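You operate a simulated robot arm through the tools that you are given. There is no shell and no other tool. Be economical: measure what you need, move in short steps, check, and stop when the job is done.

You run a simulated two-armed robot. Do the job below in one go: nothing can be reset, and whatever is moved stays where it is left.

Task
Polish the gummed rail of grey machine five till a blank slides.
Fine: use the polishing pad and put it back; with the rail cover shut again, blank 5 slides into the die mouth. The machine stays off, its lock pin in. Set down upright: polishing pad. Where these are worked on the way, their far stop is far enough and under half their travel is too little: rail cover. What is to be rubbed or washed off counts as gone when no trace of it is left.

Only the result counts: the job must be done as asked and must still hold three seconds after the hand-in. Knocking over, shifting, dropping, spilling or breaking anything else fails it. A push-on lid holds only when it is set on centred and level and pressed home; a screw cap is set on level and turned clockwise until tight.

Robot
Two 7-joint arms with fingered hands on one trunk that stands fixed in place. Base frame: the origin is at the foot of the trunk, x ahead of it, y to its left, z up. Units: m, degrees, N and s.
The left shoulder is at [0.07, 0.142, 1.289], the right one opposite. With the tool pointing down near the work surface each hand reaches from about 0.1 to 0.76 m from the base axis, measured 20 degrees to its own side. Payload 3.6 kg a hand.
The tool frame of a hand sits at the grasp point between the pads (the TCP): z along the fingers, y along the line on which they close. The tips reach 0.025 m beyond it. Largest opening 0.088 m; the body of the gripper starts 0.029 m behind the TCP. The gripper is a hand of 5 fingers: y runs from the thumb to the fingers, the wrist lies at [-0.013, -0.097, -0.162] in the tool frame.
Orientation is told as [roll, pitch, yaw] about the base's x, y, z axes, in that order, counted from this pose: with the fingers straight down and the wrist toward the robot, the tool's x, y and z point along [0, 1, 0], [1, 0, 0] and [0, 0, -1] of the base frame.

Tools
- The arms move only by the tool send_rows. It takes "left_moves", "right_moves" or both (then of equal length, played together; a hand with none holds still); each is text: rows parted by semicolons, each of 6 numbers parted by spaces: the turn, a rotation vector about the tool's x, y, z in degrees, then the shift along the tool's x, y, z in m. In form: rx ry rz dx dy dz; .... A call has 1 to 20 rows; each row is the pose to reach, as a shift and turn from the pose commanded when the call began, along the tool's axes at that moment. Each row takes 0.2 s and may step no farther than 0.05 m and 8.6 degrees from the row before; otherwise, the whole call is refused. Where a pose cannot be reached the arm comes as near as it can. A force on the tool above 90 N (or 10 N above the force at the start of the call, whichever is more), or a blocked arm, ends the call early, and 0.2 s more pass. In this call time passes only in rows, and 0.2 s behind the last. It gives the time, the measured TCP pose, the force on the tool (base axes), the opening and the grip force at its end, in the units of the frame above (readings bear some noise), with the torque about the TCP (base axes, N m) and any sound that the robot's microphone picked up, and new pictures: "pictures" is both (left out), scene, wrist or none (wrist: the cameras of the hands that moved).
- Cameras (640 x 400 px; columns grow to the right, rows downward): "scene" is now at [0.1345, 0.0271, 1.5188]; the picture's right is [0.33, -0.94, 0.00], its down [-0.52, -0.18, -0.83] and it looks along [0.79, 0.27, -0.55] (base axes); focal length 214 px, centre (320, 200). "left" rides on the left gripper at [-0.059, -0.079, -0.105] in its tool frame; the picture's right is [-0.73, -0.32, 0.61], its down [0.62, -0.68, 0.38] and it looks along [0.29, 0.66, 0.70] (tool axes); focal length 234 px, centre (320, 200). "right" rides on the right gripper at [0.059, -0.079, -0.105] in its tool frame; the picture's right is [-0.73, 0.32, -0.61], its down [-0.62, -0.68, 0.38] and it looks along [-0.29, 0.66, 0.70] (tool axes); focal length 234 px, centre (320, 200). There is no depth. A picture from a camera that has moved, and an enlarged one, comes with that camera's place and axes in the base frame and with its lens.
- raise_lower(by): slides the trunk up (or, below 0, down) by that many m; the arms and the scene camera ride with it, the base frame stays. It gives what a move gives, with no picture.
- finger_targets(index, middle, ring, little, thumb_bend, thumb_turn, hand): sets how far each is bent, from 0 (flat) to 100 (curled in); at 30 the hand is open as for a grip, at 70 the pads meet at the TCP. One left out holds its place. A second passes; each finger stops where it meets its share of the squeeze, and holds until it gets a number again. It is the only way to open and close the hand. It gives what a move gives, with no picture; readings hold the bend of each and the force on index, middle, ring, little, thumb and palm. thumb_turn goes from beside the hand (0) to across from the fingers (100), as for a grip.
- turn_head(pan, tilt): turns the head with the scene camera to pan (to the left, within 86 degrees either way) and tilt (down, from -29 to 69), counted from straight ahead of the robot. It gives what a move gives, and a new picture of the scene camera.
- zoom(camera, box): a new picture of the part [left, top, right, bottom] of that camera's present view, enlarged. It takes no simulated time.
- job_done(): hands the job in; it is judged then, once.

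Work in short steps. Places have to be worked out from the pictures, the camera data and where the tool is seen: move nearer, look again, correct. Check each grasp and each placing, and mend what went wrong. You have 120 turns and 200 pictures in all, those below and enlarged ones among them. Open the grippers and draw the arms clear of the work before you hand the job in, unless the task says otherwise; then end with one line.

The tools are called after "Call:" as name(argument=value, ...) on one line, values as JSON. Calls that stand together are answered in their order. send_rows: Moves the arms, as the interface text tells. Its arguments: {"type":"object","properties":{"left_moves":{"type":"string"},"right_moves":{"type":"string"},"pictures":{"type":"string","enum":["both","scene","wrist","none"]}},"required":[]} The other tools are called the same way: raise_lower (by) slides the trunk up or down; finger_targets (index, middle, ring, little, thumb_bend, thumb_turn, hand) moves the fingers one by one; turn_head (pan, tilt) turns the head that bears the scene camera; zoom (camera, box) takes an enlarged picture of a part of a camera's view; job_done () hands the job in.

At the start:

```text
time_s: 0.0
left_ee_pos: [0.3289, 0.3895, 1.4405]
left_orientation: [0.0, -0.1, 0.1]
left_ft_force: [-0.6, -0.2, 0.7]
left_moment: [0.01, -0.02, 0.0]
left_grip_width: 0.0878
left_finger_force: 0.0
left_shape: jaw
left_bend: [30.0, 30.0, 30.0, 30.0, 30.0, 98.0]
left_finger forces: [0.1, 0.0, 0.1, 0.0, 0.0, 0.0]
right_ee_pos: [0.4088, 0.0257, 1.4125]
right_orientation: [0.0, -0.1, 0.0]
right_ft_force: [-0.3, -0.5, 0.5]
right_moment: [0.04, -0.03, -0.01]
right_grip_width: 0.0876
right_finger_force: 0.0
right_shape: jaw
right_bend: [30.0, 30.0, 30.0, 30.0, 30.0, 98.0]
right_finger forces: [0.0, 0.1, 0.0, 0.0, 0.1, 0.0]
trunk travel left (down, up): [-0.825, 0.115]
head pan, tilt: [19.1, 33.4]
```

scene: 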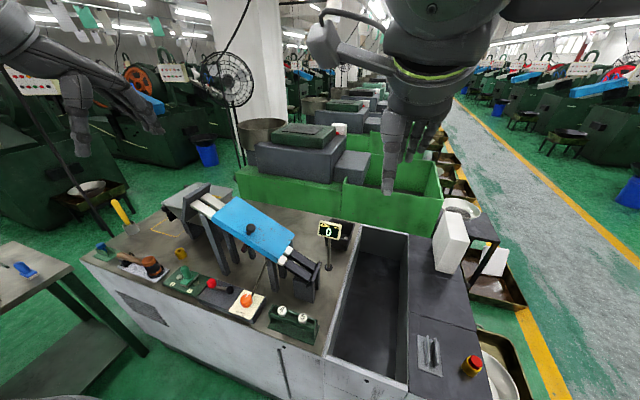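
right: 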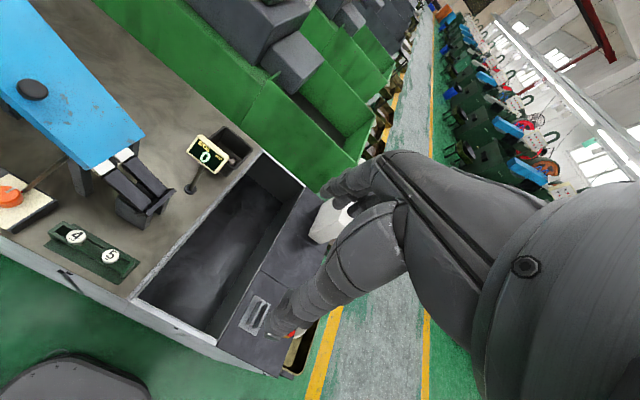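
left: 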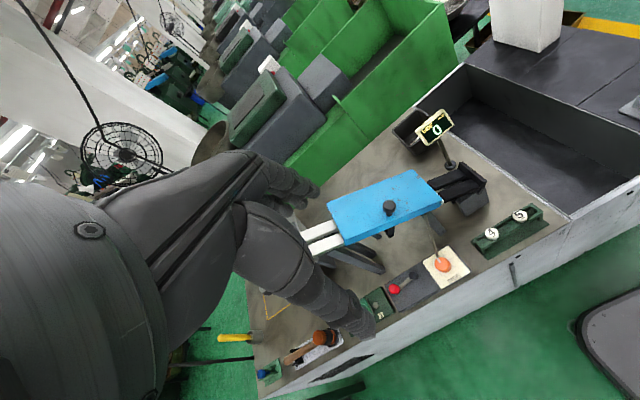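

I start by enlarging the scene view to learn what is where.

Call:
zoom(camera="scene", box=[80, 170, 240, 300])

Call:
zoom(camera="scene", box=[180, 180, 360, 350])

```text
3.08 times, centred on (160, 235) of scene
camera zoom: at [0.1345, 0.0271, 1.5188], right [0.33, -0.94, 0.0], down [-0.52, -0.18, -0.83], along [0.79, 0.27, -0.55], focal length 660 px, centre (812, 92)
```

zoom: 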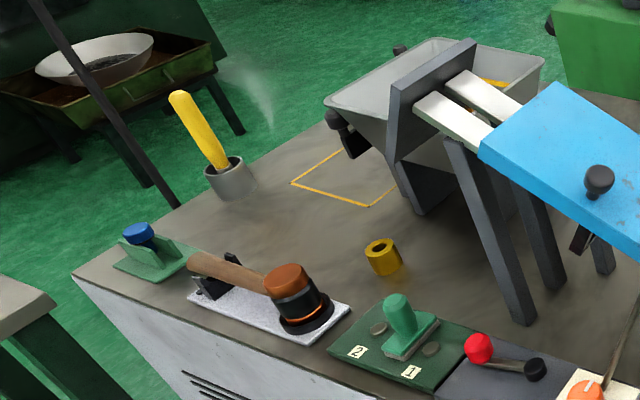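

```text
2.35 times, centred on (270, 265) of scene
camera zoom: at [0.1345, 0.0271, 1.5188], right [0.33, -0.94, 0.0], down [-0.52, -0.18, -0.83], along [0.79, 0.27, -0.55], focal length 505 px, centre (438, 47)
```

zoom: 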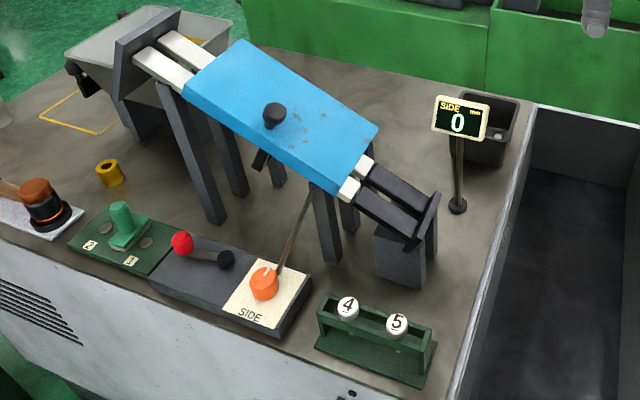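

Next I zoom the left wrist view for the same items from another angle.

Call:
zoom(camera="left", box=[240, 240, 400, 390])

Call:
zoom(camera="left", box=[300, 100, 560, 300])

Call:
zoom(camera="right", box=[0, 20, 260, 300])

```text
2.67 times, centred on (320, 315) of left
camera zoom: at [0.2497, 0.3303, 1.5454], right [-0.32, -0.73, -0.61], down [-0.68, 0.62, -0.38], along [0.66, 0.29, -0.69], focal length 624 px, centre (320, -107)
```

zoom: 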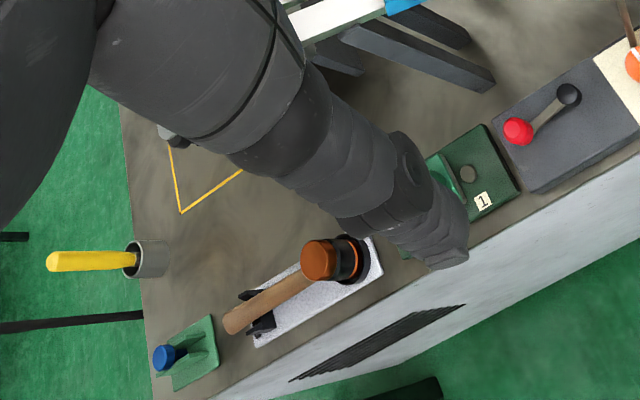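

```text
2.00 times, centred on (430, 200) of left
camera zoom: at [0.2497, 0.3303, 1.5454], right [-0.32, -0.73, -0.61], down [-0.68, 0.62, -0.38], along [0.66, 0.29, -0.69], focal length 468 px, centre (100, 200)
```

zoom: 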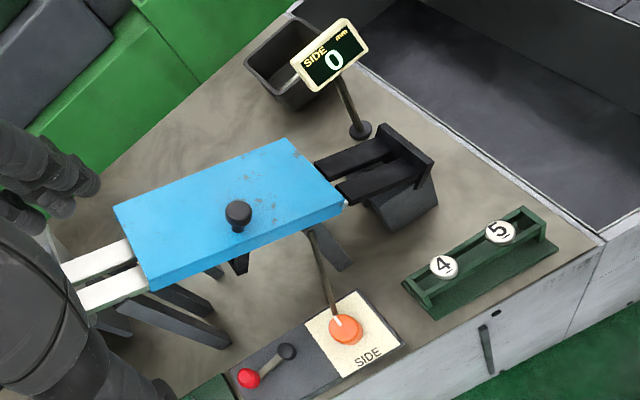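

```text
1.43 times, centred on (130, 160) of right
camera zoom: at [0.3308, 0.0845, 1.5166], right [0.32, -0.73, 0.61], down [-0.68, -0.62, -0.38], along [0.66, -0.29, -0.7], focal length 334 px, centre (591, 257)
```

zoom: 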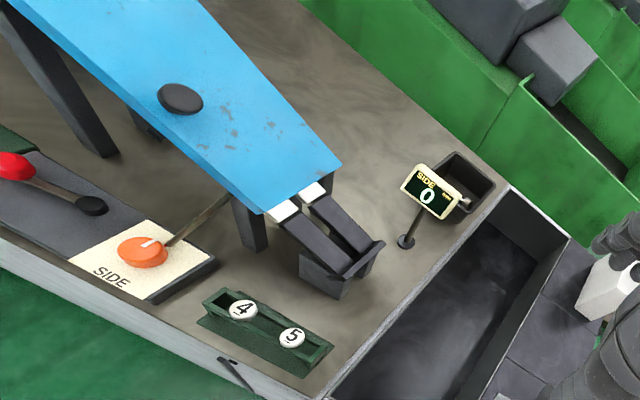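

The rig is close to the robot; I lower the trunk for better reach and closer view of the left tools.

Call:
raise_lower(by=-0.15)

Call:
turn_head(pan=62, tilt=38)

```text
time_s: 1.8
left_ee_pos: [0.3299, 0.39, 1.2898]
left_orientation: [0.0, -0.2, 0.2]
left_ft_force: [-0.3, 0.0, -0.7]
left_moment: [0.02, -0.02, -0.02]
left_grip_width: 0.0873
left_finger_force: 0.0
left_shape: jaw
left_bend: [30.0, 30.0, 30.0, 30.0, 30.0, 98.0]
left_finger forces: [0.0, 0.0, 0.0, 0.0, 0.1, 0.0]
right_ee_pos: [0.4086, 0.0278, 1.2623]
right_orientation: [0.1, -0.2, 0.0]
right_ft_force: [-0.5, -0.1, 0.2]
right_moment: [0.01, 0.0, -0.02]
right_grip_width: 0.0877
right_finger_force: 0.1
right_shape: jaw
right_bend: [30.0, 30.0, 30.0, 30.0, 30.0, 98.0]
right_finger forces: [0.1, 0.0, 0.0, 0.0, 0.0, 0.2]
trunk travel left (down, up): [-0.675, 0.265]
head pan, tilt: [19.1, 33.4]
```

```text
time_s: 2.9
left_ee_pos: [0.3278, 0.3904, 1.2904]
left_orientation: [0.0, -0.1, 0.0]
left_ft_force: [0.2, -0.5, -0.1]
left_moment: [0.0, 0.02, -0.04]
left_grip_width: 0.0876
left_finger_force: 0.0
left_shape: jaw
left_bend: [30.0, 30.0, 30.0, 30.0, 30.0, 98.0]
left_finger forces: [0.0, 0.0, 0.0, 0.0, 0.0, 0.0]
right_ee_pos: [0.4087, 0.0255, 1.2617]
right_orientation: [0.1, -0.1, 0.0]
right_ft_force: [0.4, 0.3, 0.8]
right_moment: [-0.01, 0.02, 0.02]
right_grip_width: 0.0875
right_finger_force: 0.0
right_shape: jaw
right_bend: [30.0, 30.0, 30.0, 30.0, 30.0, 98.0]
right_finger forces: [0.0, 0.0, 0.1, 0.0, 0.0, 0.0]
trunk travel left (down, up): [-0.675, 0.265]
head pan, tilt: [62.0, 38.0]
camera scene: at [0.091, 0.0743, 1.3618], right [0.88, -0.47, 0.0], down [-0.29, -0.54, -0.79], along [0.37, 0.7, -0.62], focal length 214 px, centre (320, 200)
```

scene: 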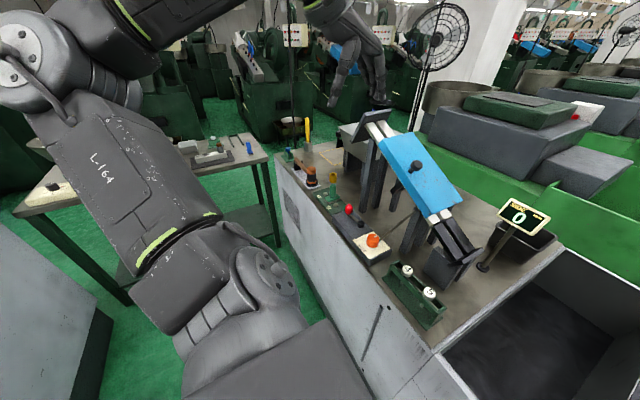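

The second bench on the left also holds items; I zoom on it and on the machine's tool row.

Call:
zoom(camera="scene", box=[170, 110, 290, 190])

Call:
zoom(camera="scene", box=[280, 100, 410, 270])

Call:
zoom(camera="scene", box=[350, 100, 490, 290])

```text
5.00 times, centred on (230, 150) of scene
camera zoom: at [0.091, 0.0743, 1.3618], right [0.88, -0.47, 0.0], down [-0.29, -0.54, -0.79], along [0.37, 0.7, -0.62], focal length 1072 px, centre (770, 450)
```

zoom: 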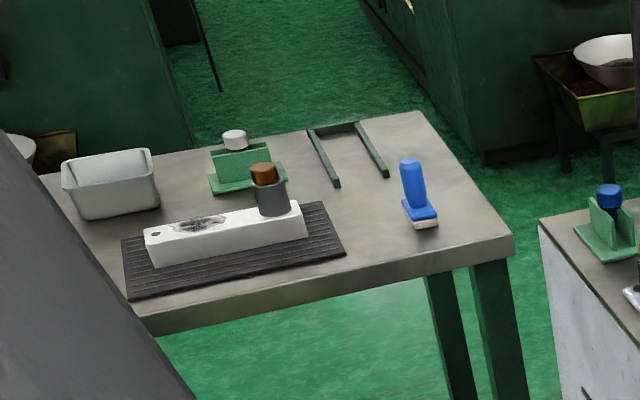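

```text
2.35 times, centred on (345, 185) of scene
camera zoom: at [0.091, 0.0743, 1.3618], right [0.88, -0.47, 0.0], down [-0.29, -0.54, -0.79], along [0.37, 0.7, -0.62], focal length 505 px, centre (261, 235)
```

zoom: 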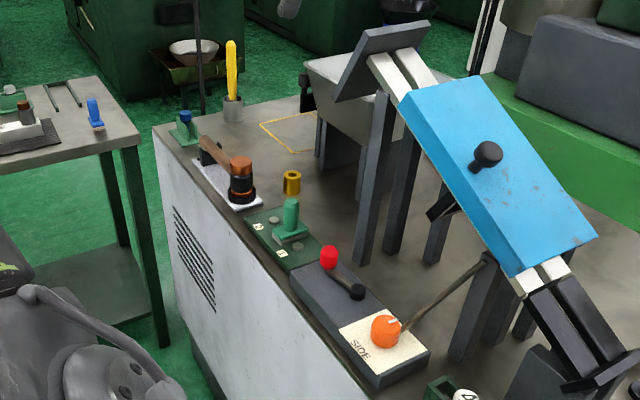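

```text
2.11 times, centred on (420, 195) of scene
camera zoom: at [0.091, 0.0743, 1.3618], right [0.88, -0.47, 0.0], down [-0.29, -0.54, -0.79], along [0.37, 0.7, -0.62], focal length 452 px, centre (110, 210)
```

zoom: 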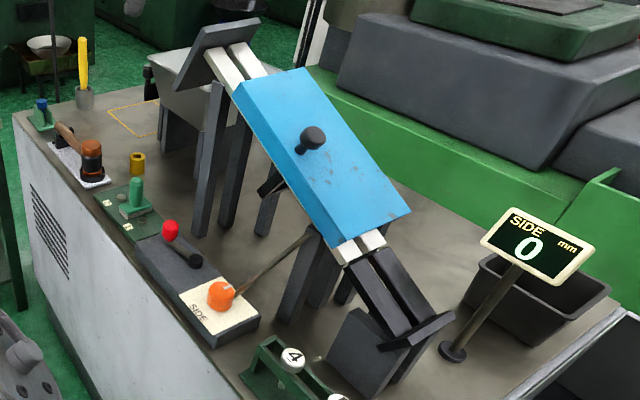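

The green-handled block on the numbered plate is the likely reachable pad; I bring the left wrist camera nearer to inspect it.

Call:
send_rows(left_moves="0 0 0 0.05 -0.02 0.02;0 0 0 0.1 -0.04 0.04;0 0 0 0.15 -0.05 0.06;0 0 0 0.19 -0.05 0.08", pictures="wrist")

```text
refused: row 1 steps farther than a row can; nothing moved
```

Row step slightly too large; smaller steps.

Call:
send_rows(left_moves="0 0 0 0.04 -0.01 0.02;0 0 0 0.08 -0.02 0.04;0 0 0 0.12 -0.03 0.06;0 0 0 0.16 -0.04 0.08;0 0 0 0.19 -0.05 0.08", pictures="wrist")

```text
time_s: 4.0
left_ee_pos: [0.2788, 0.5791, 1.2088]
left_orientation: [0.0, 0.0, 0.1]
left_ft_force: [-0.7, 0.3, -0.2]
left_moment: [0.04, -0.03, -0.01]
left_grip_width: 0.0876
left_finger_force: 0.0
left_shape: jaw
left_bend: [30.0, 30.0, 30.0, 30.0, 30.0, 98.0]
left_finger forces: [0.0, 0.0, 0.1, 0.1, 0.0, 0.0]
right_ee_pos: [0.4084, 0.026, 1.2618]
right_orientation: [0.2, -0.1, -0.1]
right_ft_force: [0.6, 0.1, -0.4]
right_moment: [0.01, 0.03, -0.01]
right_grip_width: 0.0876
right_finger_force: 0.0
right_shape: jaw
right_bend: [30.0, 30.0, 30.0, 30.0, 30.0, 98.0]
right_finger forces: [0.1, 0.0, 0.0, 0.0, 0.0, 0.0]
trunk travel left (down, up): [-0.675, 0.265]
head pan, tilt: [62.0, 38.0]
camera left: at [0.1995, 0.5202, 1.3139], right [-0.32, -0.73, -0.61], down [-0.68, 0.62, -0.38], along [0.66, 0.29, -0.69], focal length 234 px, centre (320, 200)
```

left: 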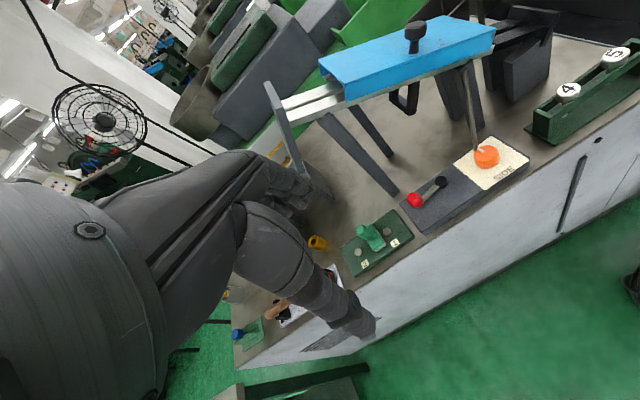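

Call:
zoom(camera="left", box=[320, 150, 540, 290])

Call:
zoom(camera="left", box=[260, 10, 540, 190])

```text
2.86 times, centred on (430, 220) of left
camera zoom: at [0.1995, 0.5202, 1.3139], right [-0.32, -0.73, -0.61], down [-0.68, 0.62, -0.38], along [0.66, 0.29, -0.69], focal length 669 px, centre (6, 143)
```

zoom: 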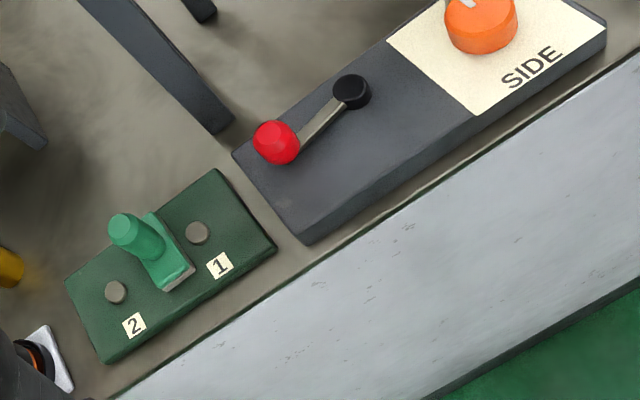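

```text
2.22 times, centred on (400, 100) of left
camera zoom: at [0.1995, 0.5202, 1.3139], right [-0.32, -0.73, -0.61], down [-0.68, 0.62, -0.38], along [0.66, 0.29, -0.69], focal length 520 px, centre (142, 422)
```

zoom: 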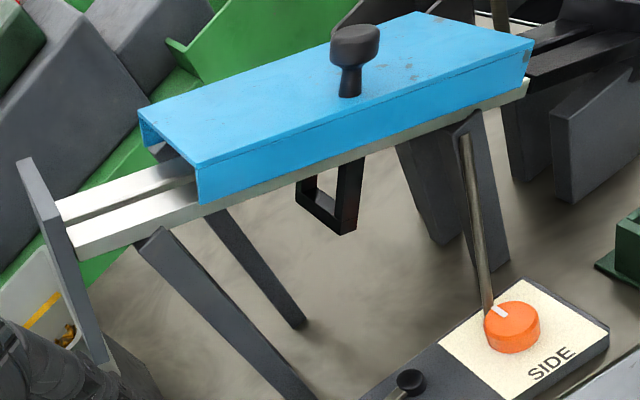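

I now view the cover from the right wrist camera (currently lower) and a straight scene view.

Call:
turn_head(pan=35, tilt=35)

Call:
zoom(camera="right", box=[0, 0, 260, 280])

Call:
zoom(camera="scene", box=[200, 140, 400, 300])

```text
time_s: 5.0
left_ee_pos: [0.2788, 0.5781, 1.2088]
left_orientation: [0.0, -0.2, 0.1]
left_ft_force: [-0.3, 0.0, -0.1]
left_moment: [0.0, 0.02, 0.01]
left_grip_width: 0.0879
left_finger_force: 0.0
left_shape: jaw
left_bend: [30.0, 30.0, 30.0, 30.0, 30.0, 98.0]
left_finger forces: [0.0, 0.0, 0.1, 0.1, 0.0, 0.0]
right_ee_pos: [0.409, 0.0262, 1.2623]
right_orientation: [0.1, -0.2, 0.1]
right_ft_force: [0.6, 0.2, 0.4]
right_moment: [-0.01, -0.02, 0.01]
right_grip_width: 0.0874
right_finger_force: 0.1
right_shape: jaw
right_bend: [30.0, 30.0, 30.0, 30.0, 30.0, 98.0]
right_finger forces: [0.1, 0.0, 0.0, 0.0, 0.1, 0.0]
trunk travel left (down, up): [-0.675, 0.265]
head pan, tilt: [35.0, 35.0]
camera scene: at [0.1224, 0.0489, 1.3664], right [0.57, -0.82, 0.0], down [-0.47, -0.33, -0.82], along [0.67, 0.47, -0.57], focal length 214 px, centre (320, 200)
```

scene: 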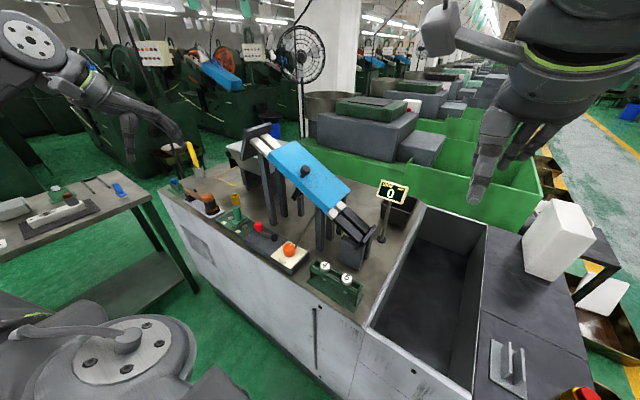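

```text
1.43 times, centred on (130, 140) of right
camera zoom: at [0.3307, 0.0848, 1.3666], right [0.32, -0.73, 0.61], down [-0.68, -0.62, -0.38], along [0.66, -0.29, -0.7], focal length 334 px, centre (591, 286)
```

zoom: 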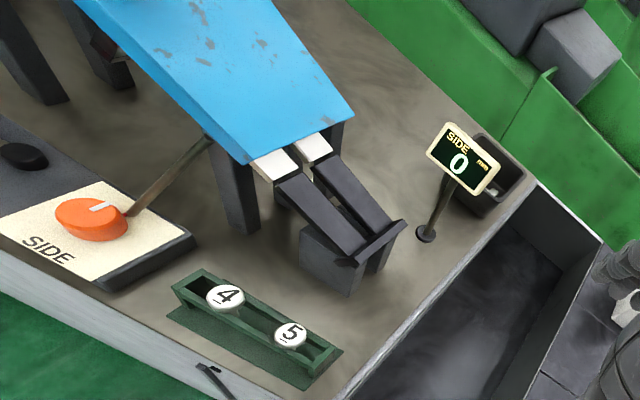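

```text
2.50 times, centred on (300, 220) of scene
camera zoom: at [0.1224, 0.0489, 1.3664], right [0.57, -0.82, 0.0], down [-0.47, -0.33, -0.82], along [0.67, 0.47, -0.57], focal length 536 px, centre (370, 150)
```

zoom: 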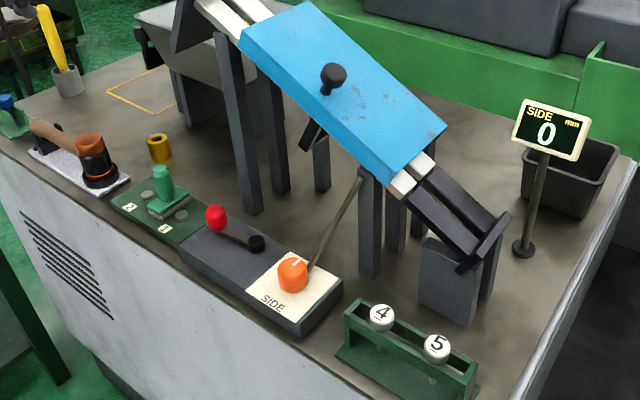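

Knob estimated at (0.522, 0.378, 1.10) on a cover tilted ~28° about x, set nearer the front edge (likely hinged at the far edge). I bring the left hand above it with a matching roll.

Call:
send_rows(left_moves="0 4 0 -0.04 0 0;0 8 0 -0.08 0 0;0 12 0 -0.11 0.03 0;0 16 0 -0.14 0.065 0;0 20 0 -0.17 0.1 0;0 24 0 -0.20 0.13 0;0 28 0 -0.22 0.165 0;0 28 0 -0.235 0.2 0;0 28 0 -0.235 0.24 0.01", pictures="both")

```text
time_s: 7.0
left_ee_pos: [0.5213, 0.3447, 1.2004]
left_orientation: [28.0, 0.0, 0.1]
left_ft_force: [1.6, 0.4, 0.6]
left_moment: [-0.01, 0.02, 0.02]
left_grip_width: 0.0877
left_finger_force: 0.1
left_shape: jaw
left_bend: [30.0, 30.0, 30.0, 30.0, 30.0, 98.0]
left_finger forces: [0.0, 0.0, 0.1, 0.0, 0.1, 0.1]
right_ee_pos: [0.4108, 0.0245, 1.2625]
right_orientation: [0.1, 0.1, 0.0]
right_ft_force: [-0.2, -0.6, 0.0]
right_moment: [0.0, 0.03, -0.01]
right_grip_width: 0.0875
right_finger_force: 0.1
right_shape: jaw
right_bend: [30.0, 30.0, 30.0, 30.0, 30.0, 98.0]
right_finger forces: [0.0, 0.0, 0.0, 0.0, 0.0, 0.0]
trunk travel left (down, up): [-0.675, 0.265]
head pan, tilt: [35.0, 35.0]
camera scene: at [0.1249, 0.0485, 1.3661], right [0.57, -0.82, 0.0], down [-0.47, -0.33, -0.82], along [0.67, 0.47, -0.57], focal length 214 px, centre (320, 200)
camera left: at [0.4426, 0.2424, 1.265], right [-0.32, -0.36, -0.88], down [-0.68, 0.73, -0.05], along [0.66, 0.58, -0.48], focal length 234 px, centre (320, 200)
```

scene: 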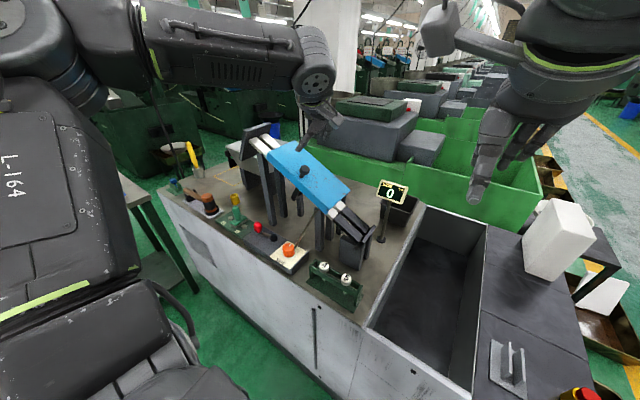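
left: 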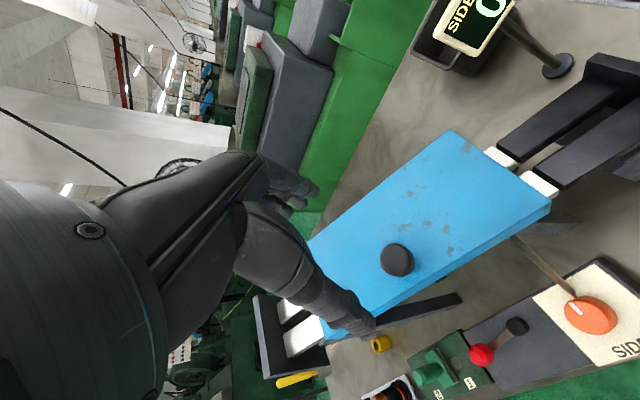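

Knob confirmed at (0.521, 0.375, ~1.10). I go down along the tool axis over it.

Call:
send_rows(left_moves="0 0 0 -0.02 0 0.01;0 0 0 -0.02 0 0.04;0 0 0 -0.02 0 0.065;0 0 0 -0.02 0 0.085;0 0 0 -0.02 0 0.095", pictures="both")

Call:
zoom(camera="scene", box=[240, 110, 370, 220])

```text
time_s: 8.2
left_ee_pos: [0.5189, 0.372, 1.1054]
left_orientation: [28.1, -0.1, 0.1]
left_ft_force: [-0.2, 0.0, 0.1]
left_moment: [-0.04, -0.01, -0.02]
left_grip_width: 0.0874
left_finger_force: 0.0
left_shape: jaw
left_bend: [30.0, 30.0, 30.0, 30.0, 30.0, 98.0]
left_finger forces: [0.0, 0.1, 0.0, 0.0, 0.0, 0.0]
right_ee_pos: [0.4083, 0.0266, 1.2613]
right_orientation: [0.0, -0.1, 0.0]
right_ft_force: [-0.1, 0.8, 0.2]
right_moment: [0.0, 0.02, 0.04]
right_grip_width: 0.0875
right_finger_force: 0.0
right_shape: jaw
right_bend: [30.0, 30.0, 30.0, 30.0, 30.0, 98.0]
right_finger forces: [0.0, 0.1, 0.0, 0.0, 0.1, 0.0]
trunk travel left (down, up): [-0.675, 0.265]
head pan, tilt: [35.0, 35.0]
camera scene: at [0.1227, 0.0492, 1.3664], right [0.57, -0.82, 0.0], down [-0.47, -0.33, -0.82], along [0.67, 0.47, -0.57], focal length 214 px, centre (320, 200)
camera left: at [0.4401, 0.2707, 1.1717], right [-0.32, -0.36, -0.88], down [-0.68, 0.73, -0.05], along [0.66, 0.58, -0.48], focal length 234 px, centre (320, 200)
```

scene: 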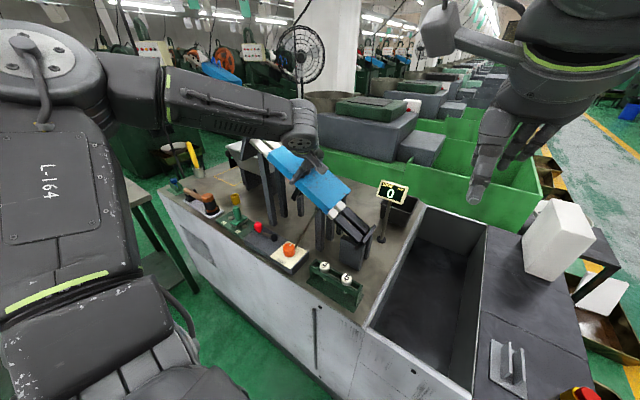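
left: 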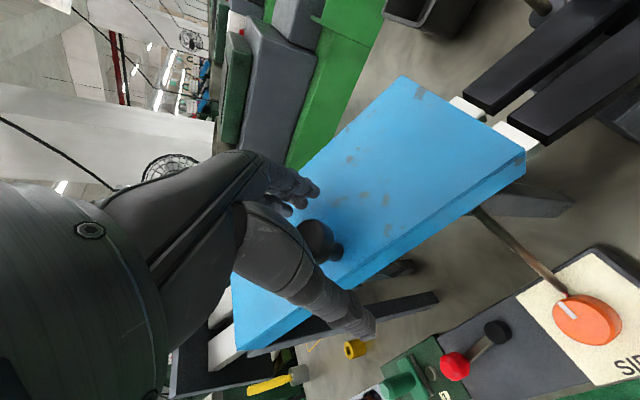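

```text
3.64 times, centred on (305, 165) of scene
camera zoom: at [0.1227, 0.0492, 1.3664], right [0.57, -0.82, 0.0], down [-0.47, -0.33, -0.82], along [0.67, 0.47, -0.57], focal length 780 px, centre (374, 327)
```

zoom: 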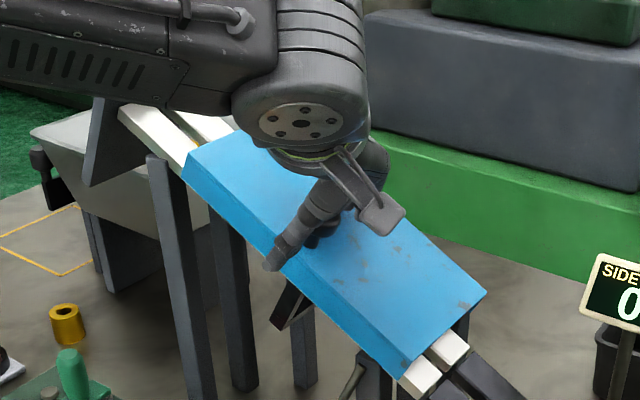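

The knob is between thumb and fingers. I close the hand.

Call:
finger_targets(hand="left", index=70, middle=70, ring=70, little=70, thumb_bend=70)

```text
time_s: 9.2
left_ee_pos: [0.52, 0.3717, 1.1065]
left_orientation: [28.0, -0.1, 0.1]
left_ft_force: [2.1, 0.2, -0.9]
left_moment: [0.02, -0.01, -0.01]
left_grip_width: 0.0071
left_finger_force: 4.1
left_shape: fingers
left_bend: [67.0, 67.0, 70.0, 70.0, 66.0, 97.0]
left_finger forces: [3.0, 2.5, 0.0, 0.0, 3.2, 0.0]
right_ee_pos: [0.4098, 0.025, 1.2613]
right_orientation: [0.1, 0.0, -0.1]
right_ft_force: [0.3, 0.0, -0.5]
right_moment: [-0.01, 0.03, 0.01]
right_grip_width: 0.0876
right_finger_force: 0.0
right_shape: jaw
right_bend: [30.0, 30.0, 30.0, 30.0, 30.0, 98.0]
right_finger forces: [0.0, 0.1, 0.0, 0.0, 0.0, 0.0]
trunk travel left (down, up): [-0.675, 0.265]
head pan, tilt: [35.0, 35.0]
```

Width is only 7 mm with light force; I look at what is held.

Call:
zoom(camera="left", box=[200, 140, 440, 340])

Call:
zoom(camera="right", box=[0, 0, 200, 140])

```text
2.00 times, centred on (320, 240) of left
camera zoom: at [0.4405, 0.2701, 1.1718], right [-0.32, -0.36, -0.88], down [-0.68, 0.73, -0.05], along [0.66, 0.58, -0.48], focal length 468 px, centre (320, 120)
```

zoom: 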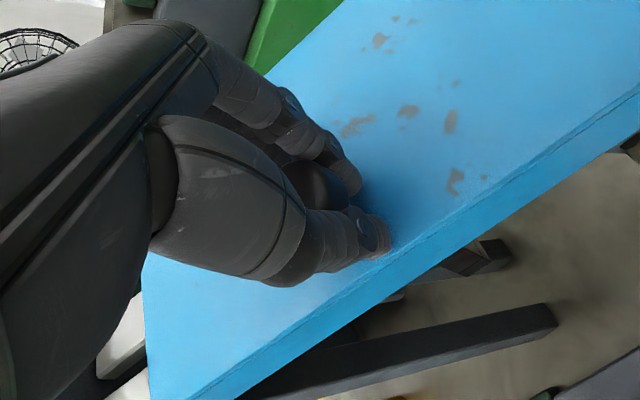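

```text
2.86 times, centred on (100, 70) of right
camera zoom: at [0.3313, 0.0846, 1.3664], right [0.32, -0.73, 0.61], down [-0.68, -0.62, -0.38], along [0.66, -0.29, -0.7], focal length 669 px, centre (949, 571)
```

zoom: 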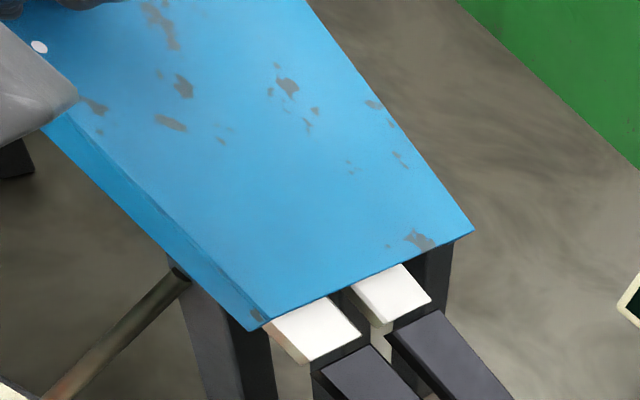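

Fingers wrap the stem under the knob head. I test gently: lift along the plate normal by 15 mm.

Call:
send_rows(left_moves="0 0 0 0 0 -0.005;0 0 0 0 0 -0.01;0 0 0 0 0 -0.015", pictures="wrist")

```text
time_s: 10.0
left_ee_pos: [0.5222, 0.366, 1.1184]
left_orientation: [27.9, 0.1, 0.1]
left_ft_force: [7.4, 2.3, -9.0]
left_moment: [-0.01, 0.03, -0.07]
left_grip_width: 0.0078
left_finger_force: 5.8
left_shape: fingers
left_bend: [63.0, 66.0, 70.0, 70.0, 68.0, 97.0]
left_finger forces: [6.5, 3.7, 0.1, 0.1, 1.0, 0.0]
right_ee_pos: [0.4133, 0.0273, 1.2601]
right_orientation: [-0.1, 0.1, -0.1]
right_ft_force: [0.3, -0.1, 0.0]
right_moment: [0.03, 0.0, 0.01]
right_grip_width: 0.0879
right_finger_force: 0.1
right_shape: jaw
right_bend: [30.0, 30.0, 30.0, 30.0, 30.0, 98.0]
right_finger forces: [0.0, 0.0, 0.0, 0.0, 0.0, 0.1]
trunk travel left (down, up): [-0.675, 0.265]
head pan, tilt: [35.0, 35.0]
camera left: at [0.4437, 0.2641, 1.1837], right [-0.32, -0.36, -0.88], down [-0.68, 0.73, -0.05], along [0.66, 0.58, -0.48], focal length 234 px, centre (320, 200)
```

left: 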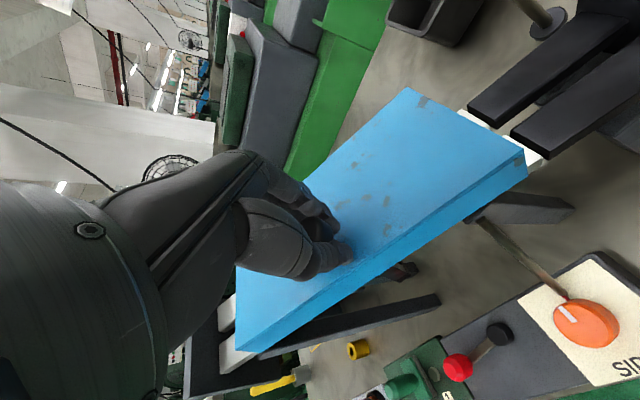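

Call:
zoom(camera="scene", box=[240, 110, 370, 220])

Call:
zoom(camera="right", box=[0, 0, 200, 140])

```text
3.64 times, centred on (305, 165) of scene
camera zoom: at [0.1264, 0.0503, 1.3659], right [0.57, -0.82, 0.0], down [-0.47, -0.33, -0.82], along [0.67, 0.47, -0.58], focal length 780 px, centre (374, 327)
```

zoom: 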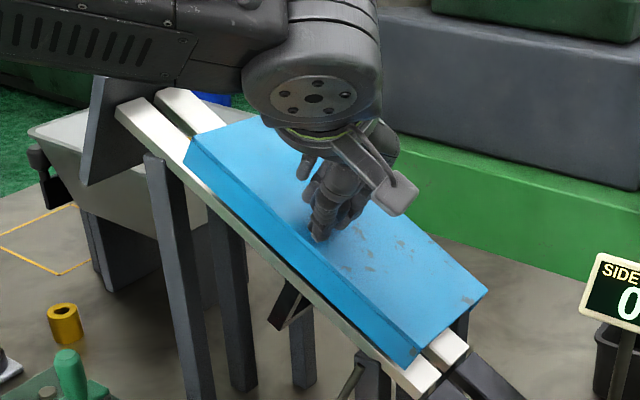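

```text
2.86 times, centred on (100, 70) of right
camera zoom: at [0.3345, 0.0862, 1.3654], right [0.32, -0.73, 0.61], down [-0.68, -0.62, -0.38], along [0.66, -0.29, -0.7], focal length 669 px, centre (949, 571)
```

zoom: 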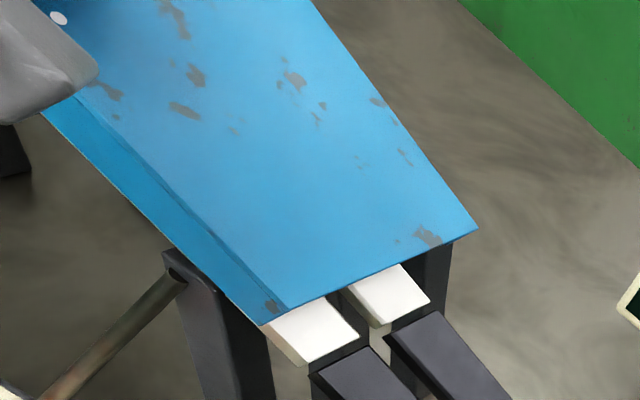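

It is a far-edge hinge: the front edge has risen. I follow the arc with the hand turning along, to about 45°.

Call:
send_rows(left_moves="4 0 0 0 0.0043 -0.0062;8 0 0 0 0.0086 -0.0123;12 0 0 0 0.0136 -0.018;16 0 0 0 0.0189 -0.0233;20 0 0 0 0.0246 -0.0282;24 0 0 0 0.0306 -0.0328;28 0 0 0 0.0369 -0.037;32 0 0 0 0.0435 -0.0406", pictures="both")

```text
time_s: 11.8
left_ee_pos: [0.5299, 0.3749, 1.1188]
left_orientation: [31.6, 27.3, 15.8]
left_ft_force: [2.2, -13.7, -4.1]
left_moment: [-0.29, -0.32, -0.08]
left_grip_width: 0.0155
left_finger_force: 11.5
left_shape: fingers
left_bend: [62.0, 70.0, 70.0, 70.0, 63.0, 95.0]
left_finger forces: [14.7, 0.0, 0.0, 0.0, 7.6, 0.0]
left hand out of reach, approached as far as the arm can: row 6, 7, 8
right_ee_pos: [0.4107, 0.0215, 1.2615]
right_orientation: [0.2, 0.0, -0.1]
right_ft_force: [-1.2, -0.1, 0.5]
right_moment: [0.0, 0.02, 0.0]
right_grip_width: 0.0876
right_finger_force: 0.1
right_shape: jaw
right_bend: [30.0, 30.0, 30.0, 30.0, 30.0, 98.0]
right_finger forces: [0.1, 0.1, 0.1, 0.0, 0.1, 0.0]
trunk travel left (down, up): [-0.675, 0.265]
head pan, tilt: [35.0, 35.0]
camera scene: at [0.1241, 0.0448, 1.3664], right [0.57, -0.82, 0.0], down [-0.47, -0.33, -0.82], along [0.67, 0.47, -0.57], focal length 214 px, centre (320, 200)
camera left: at [0.5163, 0.2608, 1.2065], right [-0.59, -0.48, -0.65], down [-0.78, 0.54, 0.31], along [0.2, 0.69, -0.69], focal length 234 px, centre (320, 200)
```

scene: 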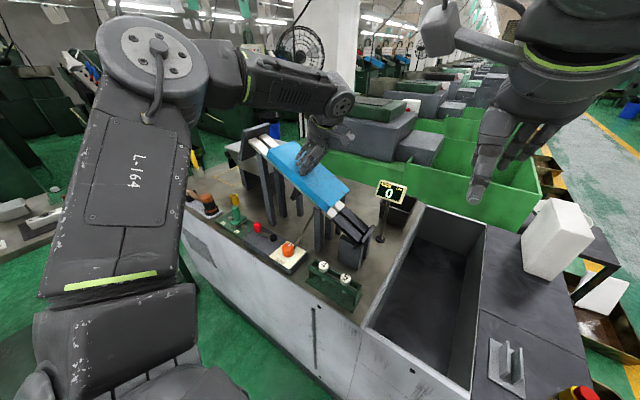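
left: 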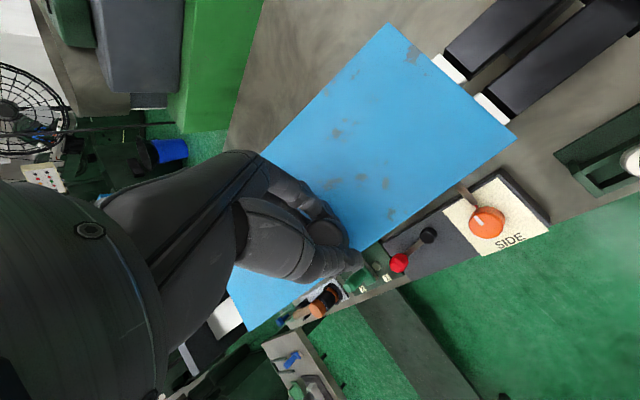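

The arm ran out of wrist range. I'll release (edge is only ~2 cm up) and regrip with the closing line along the hinge axis, so the knob can pivot between the pads.

Call:
finger_targets(hand="left", index=30, middle=30, ring=30, little=30, thumb_bend=30)

Call:
zoom(camera="scene", box=[240, 110, 370, 220])

```text
time_s: 12.8
left_ee_pos: [0.5239, 0.3728, 1.124]
left_orientation: [31.6, 26.8, 15.8]
left_ft_force: [-2.5, -9.1, 29.5]
left_moment: [0.38, -0.63, -0.12]
left_grip_width: 0.0734
left_finger_force: 14.9
left_shape: fingers
left_bend: [41.0, 35.0, 34.0, 30.0, 30.0, 97.0]
left_finger forces: [13.8, 8.4, 7.5, 0.1, 0.0, 0.0]
right_ee_pos: [0.4034, 0.0199, 1.2649]
right_orientation: [0.3, -0.3, 0.1]
right_ft_force: [0.1, 0.6, -0.4]
right_moment: [0.0, 0.02, -0.03]
right_grip_width: 0.0878
right_finger_force: 0.1
right_shape: jaw
right_bend: [30.0, 30.0, 30.0, 30.0, 30.0, 98.0]
right_finger forces: [0.1, 0.0, 0.1, 0.0, 0.0, 0.0]
trunk travel left (down, up): [-0.675, 0.265]
head pan, tilt: [35.0, 35.0]
```

```text
3.64 times, centred on (305, 165) of scene
camera zoom: at [0.117, 0.0426, 1.3674], right [0.57, -0.82, 0.0], down [-0.47, -0.33, -0.82], along [0.67, 0.47, -0.57], focal length 780 px, centre (374, 327)
```

zoom: 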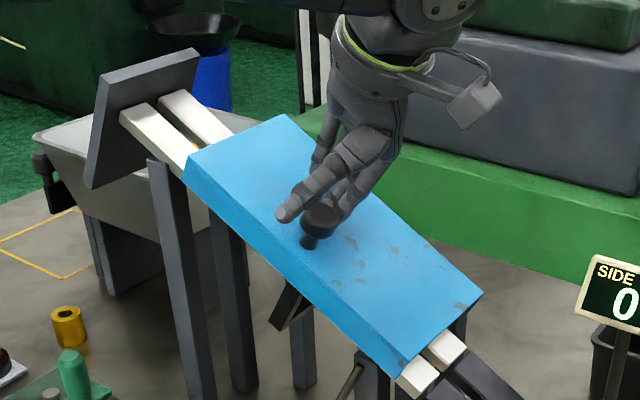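

Cover closed itself; fingers press on plate. I lift straight up clear of it.

Call:
send_rows(left_moves="0 0 0 0.009 -0.009 -0.015;0 0 0 0.019 -0.018 -0.03;0 0 0 0.033 -0.031 -0.053;0 0 0 0.047 -0.045 -0.076", pictures="scene")

```text
time_s: 13.8
left_ee_pos: [0.5036, 0.405, 1.1509]
left_orientation: [31.9, 27.6, 16.3]
left_ft_force: [-0.1, 0.5, 0.3]
left_moment: [-0.02, -0.01, -0.03]
left_grip_width: 0.0845
left_finger_force: 0.0
left_shape: fingers
left_bend: [30.0, 30.0, 30.0, 30.0, 30.0, 97.0]
left_finger forces: [0.1, 0.0, 0.1, 0.1, 0.1, 0.0]
left hand out of reach, approached as far as the arm can: row 1, 2, 3, 4
right_ee_pos: [0.4083, 0.0243, 1.2624]
right_orientation: [0.1, -0.1, -0.1]
right_ft_force: [0.8, 0.3, 0.0]
right_moment: [0.02, -0.02, -0.04]
right_grip_width: 0.0875
right_finger_force: 0.1
right_shape: jaw
right_bend: [30.0, 30.0, 30.0, 30.0, 30.0, 98.0]
right_finger forces: [0.1, 0.1, 0.0, 0.1, 0.0, 0.0]
trunk travel left (down, up): [-0.675, 0.265]
head pan, tilt: [35.0, 35.0]
camera scene: at [0.1225, 0.0479, 1.3663], right [0.57, -0.82, 0.0], down [-0.47, -0.33, -0.82], along [0.67, 0.47, -0.57], focal length 214 px, centre (320, 200)
```

scene: 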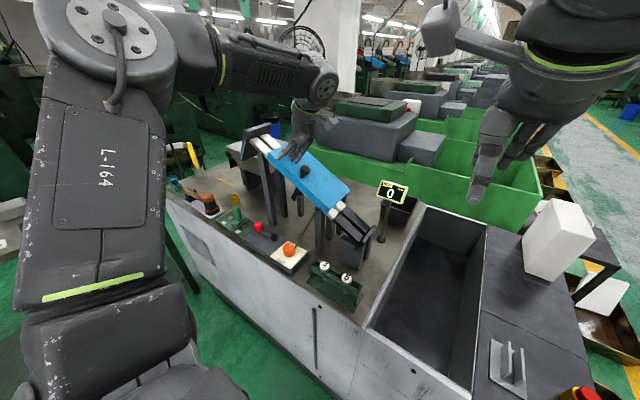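

I undo the tool turn while rising.

Call:
send_rows(left_moves="-7 0 0 0.008 -0.012 -0.012;-14 0 0 0.016 -0.02 -0.025;-21 0 0 0.024 -0.03 -0.038;-28 0 0 0.03 -0.04 -0.05;-32 0 0 0.03 -0.045 -0.055", pictures="none")

```text
time_s: 15.0
left_ee_pos: [0.4948, 0.3991, 1.2281]
left_orientation: [28.0, -0.2, 0.0]
left_ft_force: [-0.3, -0.1, -0.3]
left_moment: [0.0, -0.01, 0.0]
left_grip_width: 0.0847
left_finger_force: 0.1
left_shape: fingers
left_bend: [30.0, 30.0, 30.0, 30.0, 30.0, 97.0]
left_finger forces: [0.0, 0.0, 0.0, 0.0, 0.1, 0.1]
right_ee_pos: [0.4089, 0.0259, 1.2614]
right_orientation: [0.1, -0.1, 0.0]
right_ft_force: [0.7, 0.0, -0.2]
right_moment: [0.01, -0.02, 0.02]
right_grip_width: 0.0877
right_finger_force: 0.1
right_shape: jaw
right_bend: [30.0, 30.0, 30.0, 30.0, 30.0, 98.0]
right_finger forces: [0.0, 0.1, 0.0, 0.0, 0.0, 0.0]
trunk travel left (down, up): [-0.675, 0.265]
head pan, tilt: [35.0, 35.0]
```

Now I turn the hand +90° about its own axis, while centring above the knob.

Call:
send_rows(left_moves="0 0 8 -0.008 0.003 0;0 0 16 -0.016 0.006 0;0 0 24 -0.024 0.009 0;0 0 32 -0.032 0.012 0;0 0 40 -0.04 0.015 0;0 0 48 -0.048 0.018 0;0 0 56 -0.056 0.021 0;0 0 64 -0.064 0.023 0;0 0 72 -0.072 0.025 0;0 0 80 -0.08 0.026 0;0 0 88 -0.081 0.026 0;0 0 90 -0.081 0.026 0", pictures="both")

```text
time_s: 17.6
left_ee_pos: [0.4983, 0.3243, 1.1543]
left_orientation: [0.5, 28.0, -89.5]
left_ft_force: [0.1, 0.0, -0.3]
left_moment: [0.02, 0.0, -0.03]
left_grip_width: 0.0845
left_finger_force: 0.1
left_shape: fingers
left_bend: [30.0, 30.0, 30.0, 30.0, 30.0, 97.0]
left_finger forces: [0.0, 0.0, 0.0, 0.0, 0.0, 0.0]
left hand out of reach, approached as far as the arm can: row 10, 11, 12
right_ee_pos: [0.4092, 0.0263, 1.2616]
right_orientation: [0.2, 0.0, -0.1]
right_ft_force: [0.1, 0.4, 0.4]
right_moment: [0.03, 0.01, -0.01]
right_grip_width: 0.0874
right_finger_force: 0.0
right_shape: jaw
right_bend: [30.0, 30.0, 30.0, 30.0, 30.0, 98.0]
right_finger forces: [0.0, 0.1, 0.1, 0.0, 0.0, 0.0]
trunk travel left (down, up): [-0.675, 0.265]
head pan, tilt: [35.0, 35.0]
camera scene: at [0.1227, 0.0482, 1.3664], right [0.57, -0.82, 0.0], down [-0.47, -0.33, -0.82], along [0.67, 0.47, -0.57], focal length 214 px, centre (320, 200)
camera left: at [0.4379, 0.344, 1.2839], right [-0.72, 0.57, -0.39], down [0.62, 0.78, -0.01], along [0.3, -0.25, -0.92], focal length 234 px, centre (320, 200)
```

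scene: 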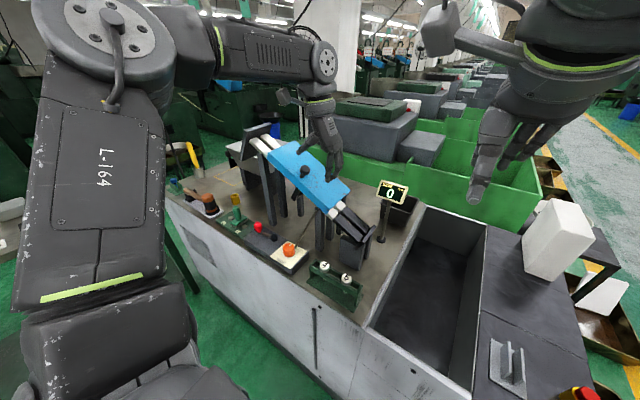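
left: 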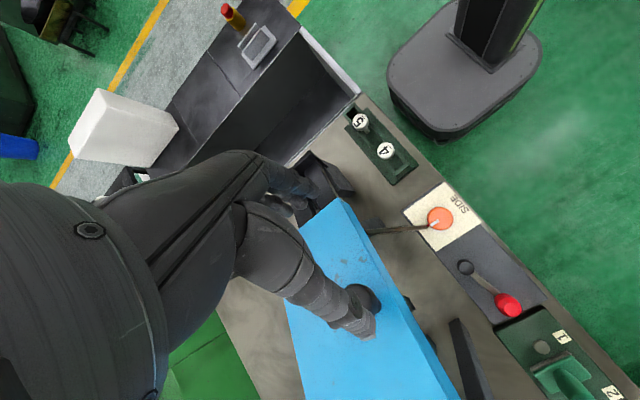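

Hand orientation achieved but near its limit; raising the trunk should give more freedom.

Call:
raise_lower(by=0.2)

```text
time_s: 19.7
left_ee_pos: [0.4987, 0.3252, 1.3556]
left_orientation: [0.6, 27.9, -89.4]
left_ft_force: [-0.6, -0.5, -0.6]
left_moment: [0.03, -0.01, -0.04]
left_grip_width: 0.0846
left_finger_force: 0.0
left_shape: fingers
left_bend: [30.0, 30.0, 30.0, 30.0, 30.0, 97.0]
left_finger forces: [0.0, 0.0, 0.0, 0.0, 0.0, 0.0]
right_ee_pos: [0.4084, 0.0259, 1.4612]
right_orientation: [0.1, -0.2, 0.0]
right_ft_force: [-0.3, 1.0, -0.1]
right_moment: [0.0, 0.0, 0.01]
right_grip_width: 0.0875
right_finger_force: 0.0
right_shape: jaw
right_bend: [30.0, 30.0, 30.0, 30.0, 30.0, 98.0]
right_finger forces: [0.0, 0.0, 0.1, 0.0, 0.0, 0.1]
trunk travel left (down, up): [-0.875, 0.065]
head pan, tilt: [35.0, 35.0]
```

Call:
send_rows(left_moves="0 0 0 0 0.018 0.042;0 0 0 0 0.036 0.085;0 0 0 0 0.054 0.125;0 0 0 0 0.076 0.165", pictures="wrist")

```text
time_s: 20.7
left_ee_pos: [0.501, 0.3344, 1.1718]
left_orientation: [0.6, 27.9, -89.7]
left_ft_force: [-0.6, 0.4, -0.8]
left_moment: [0.01, -0.02, 0.02]
left_grip_width: 0.0849
left_finger_force: 0.0
left_shape: fingers
left_bend: [30.0, 30.0, 30.0, 30.0, 30.0, 97.0]
left_finger forces: [0.1, 0.0, 0.0, 0.2, 0.0, 0.0]
right_ee_pos: [0.4094, 0.0274, 1.4611]
right_orientation: [-0.1, 0.0, -0.1]
right_ft_force: [0.7, -0.7, -0.5]
right_moment: [-0.02, -0.05, 0.02]
right_grip_width: 0.0877
right_finger_force: 0.1
right_shape: jaw
right_bend: [30.0, 30.0, 30.0, 30.0, 30.0, 98.0]
right_finger forces: [0.0, 0.0, 0.1, 0.0, 0.0, 0.0]
trunk travel left (down, up): [-0.875, 0.065]
head pan, tilt: [35.0, 35.0]
camera left: at [0.4412, 0.3543, 1.302], right [-0.72, 0.57, -0.39], down [0.62, 0.78, -0.01], along [0.3, -0.25, -0.92], focal length 234 px, centre (320, 200)
```

left: 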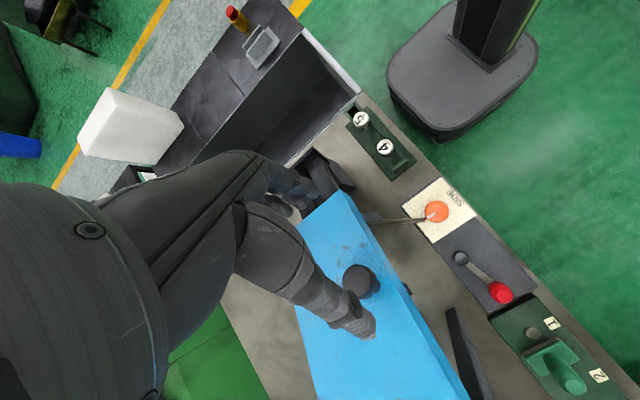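

Now align over the knob (index side) and go down.

Call:
send_rows(left_moves="0 0 0 0.028 -0.002 0.01;0 0 0 0.028 -0.002 0.035;0 0 0 0.028 -0.002 0.06;0 0 0 0.028 -0.002 0.077", pictures="both")

Call:
zoom(camera="left", box=[240, 160, 440, 380])

```text
time_s: 21.7
left_ee_pos: [0.5286, 0.3739, 1.1065]
left_orientation: [0.7, 28.1, -89.7]
left_ft_force: [0.7, -0.1, -0.6]
left_moment: [-0.02, 0.0, 0.0]
left_grip_width: 0.0844
left_finger_force: 0.1
left_shape: fingers
left_bend: [30.0, 30.0, 30.0, 30.0, 30.0, 97.0]
left_finger forces: [0.0, 0.0, 0.0, 0.0, 0.1, 0.0]
right_ee_pos: [0.4093, 0.0257, 1.4608]
right_orientation: [0.1, 0.1, 0.1]
right_ft_force: [0.0, -0.8, -0.2]
right_moment: [0.03, -0.01, 0.01]
right_grip_width: 0.0874
right_finger_force: 0.1
right_shape: jaw
right_bend: [30.0, 30.0, 30.0, 30.0, 30.0, 98.0]
right_finger forces: [0.0, 0.1, 0.1, 0.0, 0.0, 0.0]
trunk travel left (down, up): [-0.875, 0.065]
head pan, tilt: [35.0, 35.0]
camera scene: at [0.1233, 0.0484, 1.5664], right [0.57, -0.82, 0.0], down [-0.47, -0.33, -0.82], along [0.67, 0.47, -0.57], focal length 214 px, centre (320, 200)
camera left: at [0.4693, 0.3929, 1.2354], right [-0.72, 0.57, -0.39], down [0.62, 0.78, -0.01], along [0.3, -0.25, -0.92], focal length 234 px, centre (320, 200)
```

scene: 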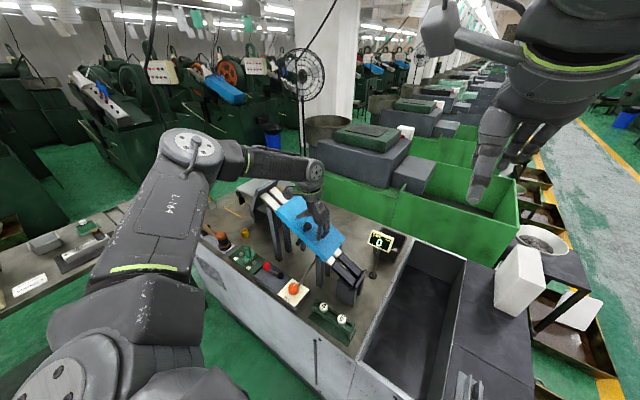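
left: 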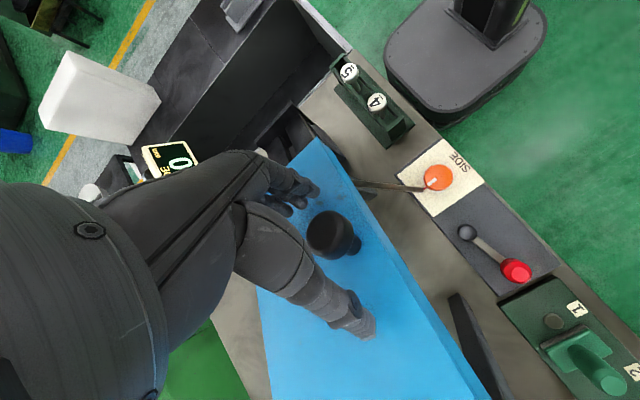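

```text
1.82 times, centred on (340, 270) of left
camera zoom: at [0.4693, 0.3929, 1.2354], right [-0.72, 0.57, -0.39], down [0.62, 0.78, -0.01], along [0.3, -0.25, -0.92], focal length 426 px, centre (284, 73)
```

zoom: 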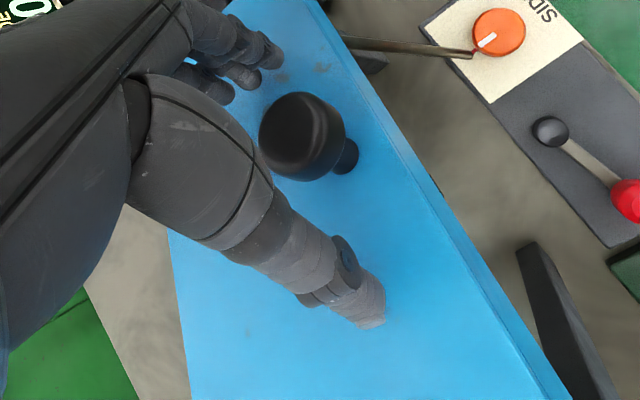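

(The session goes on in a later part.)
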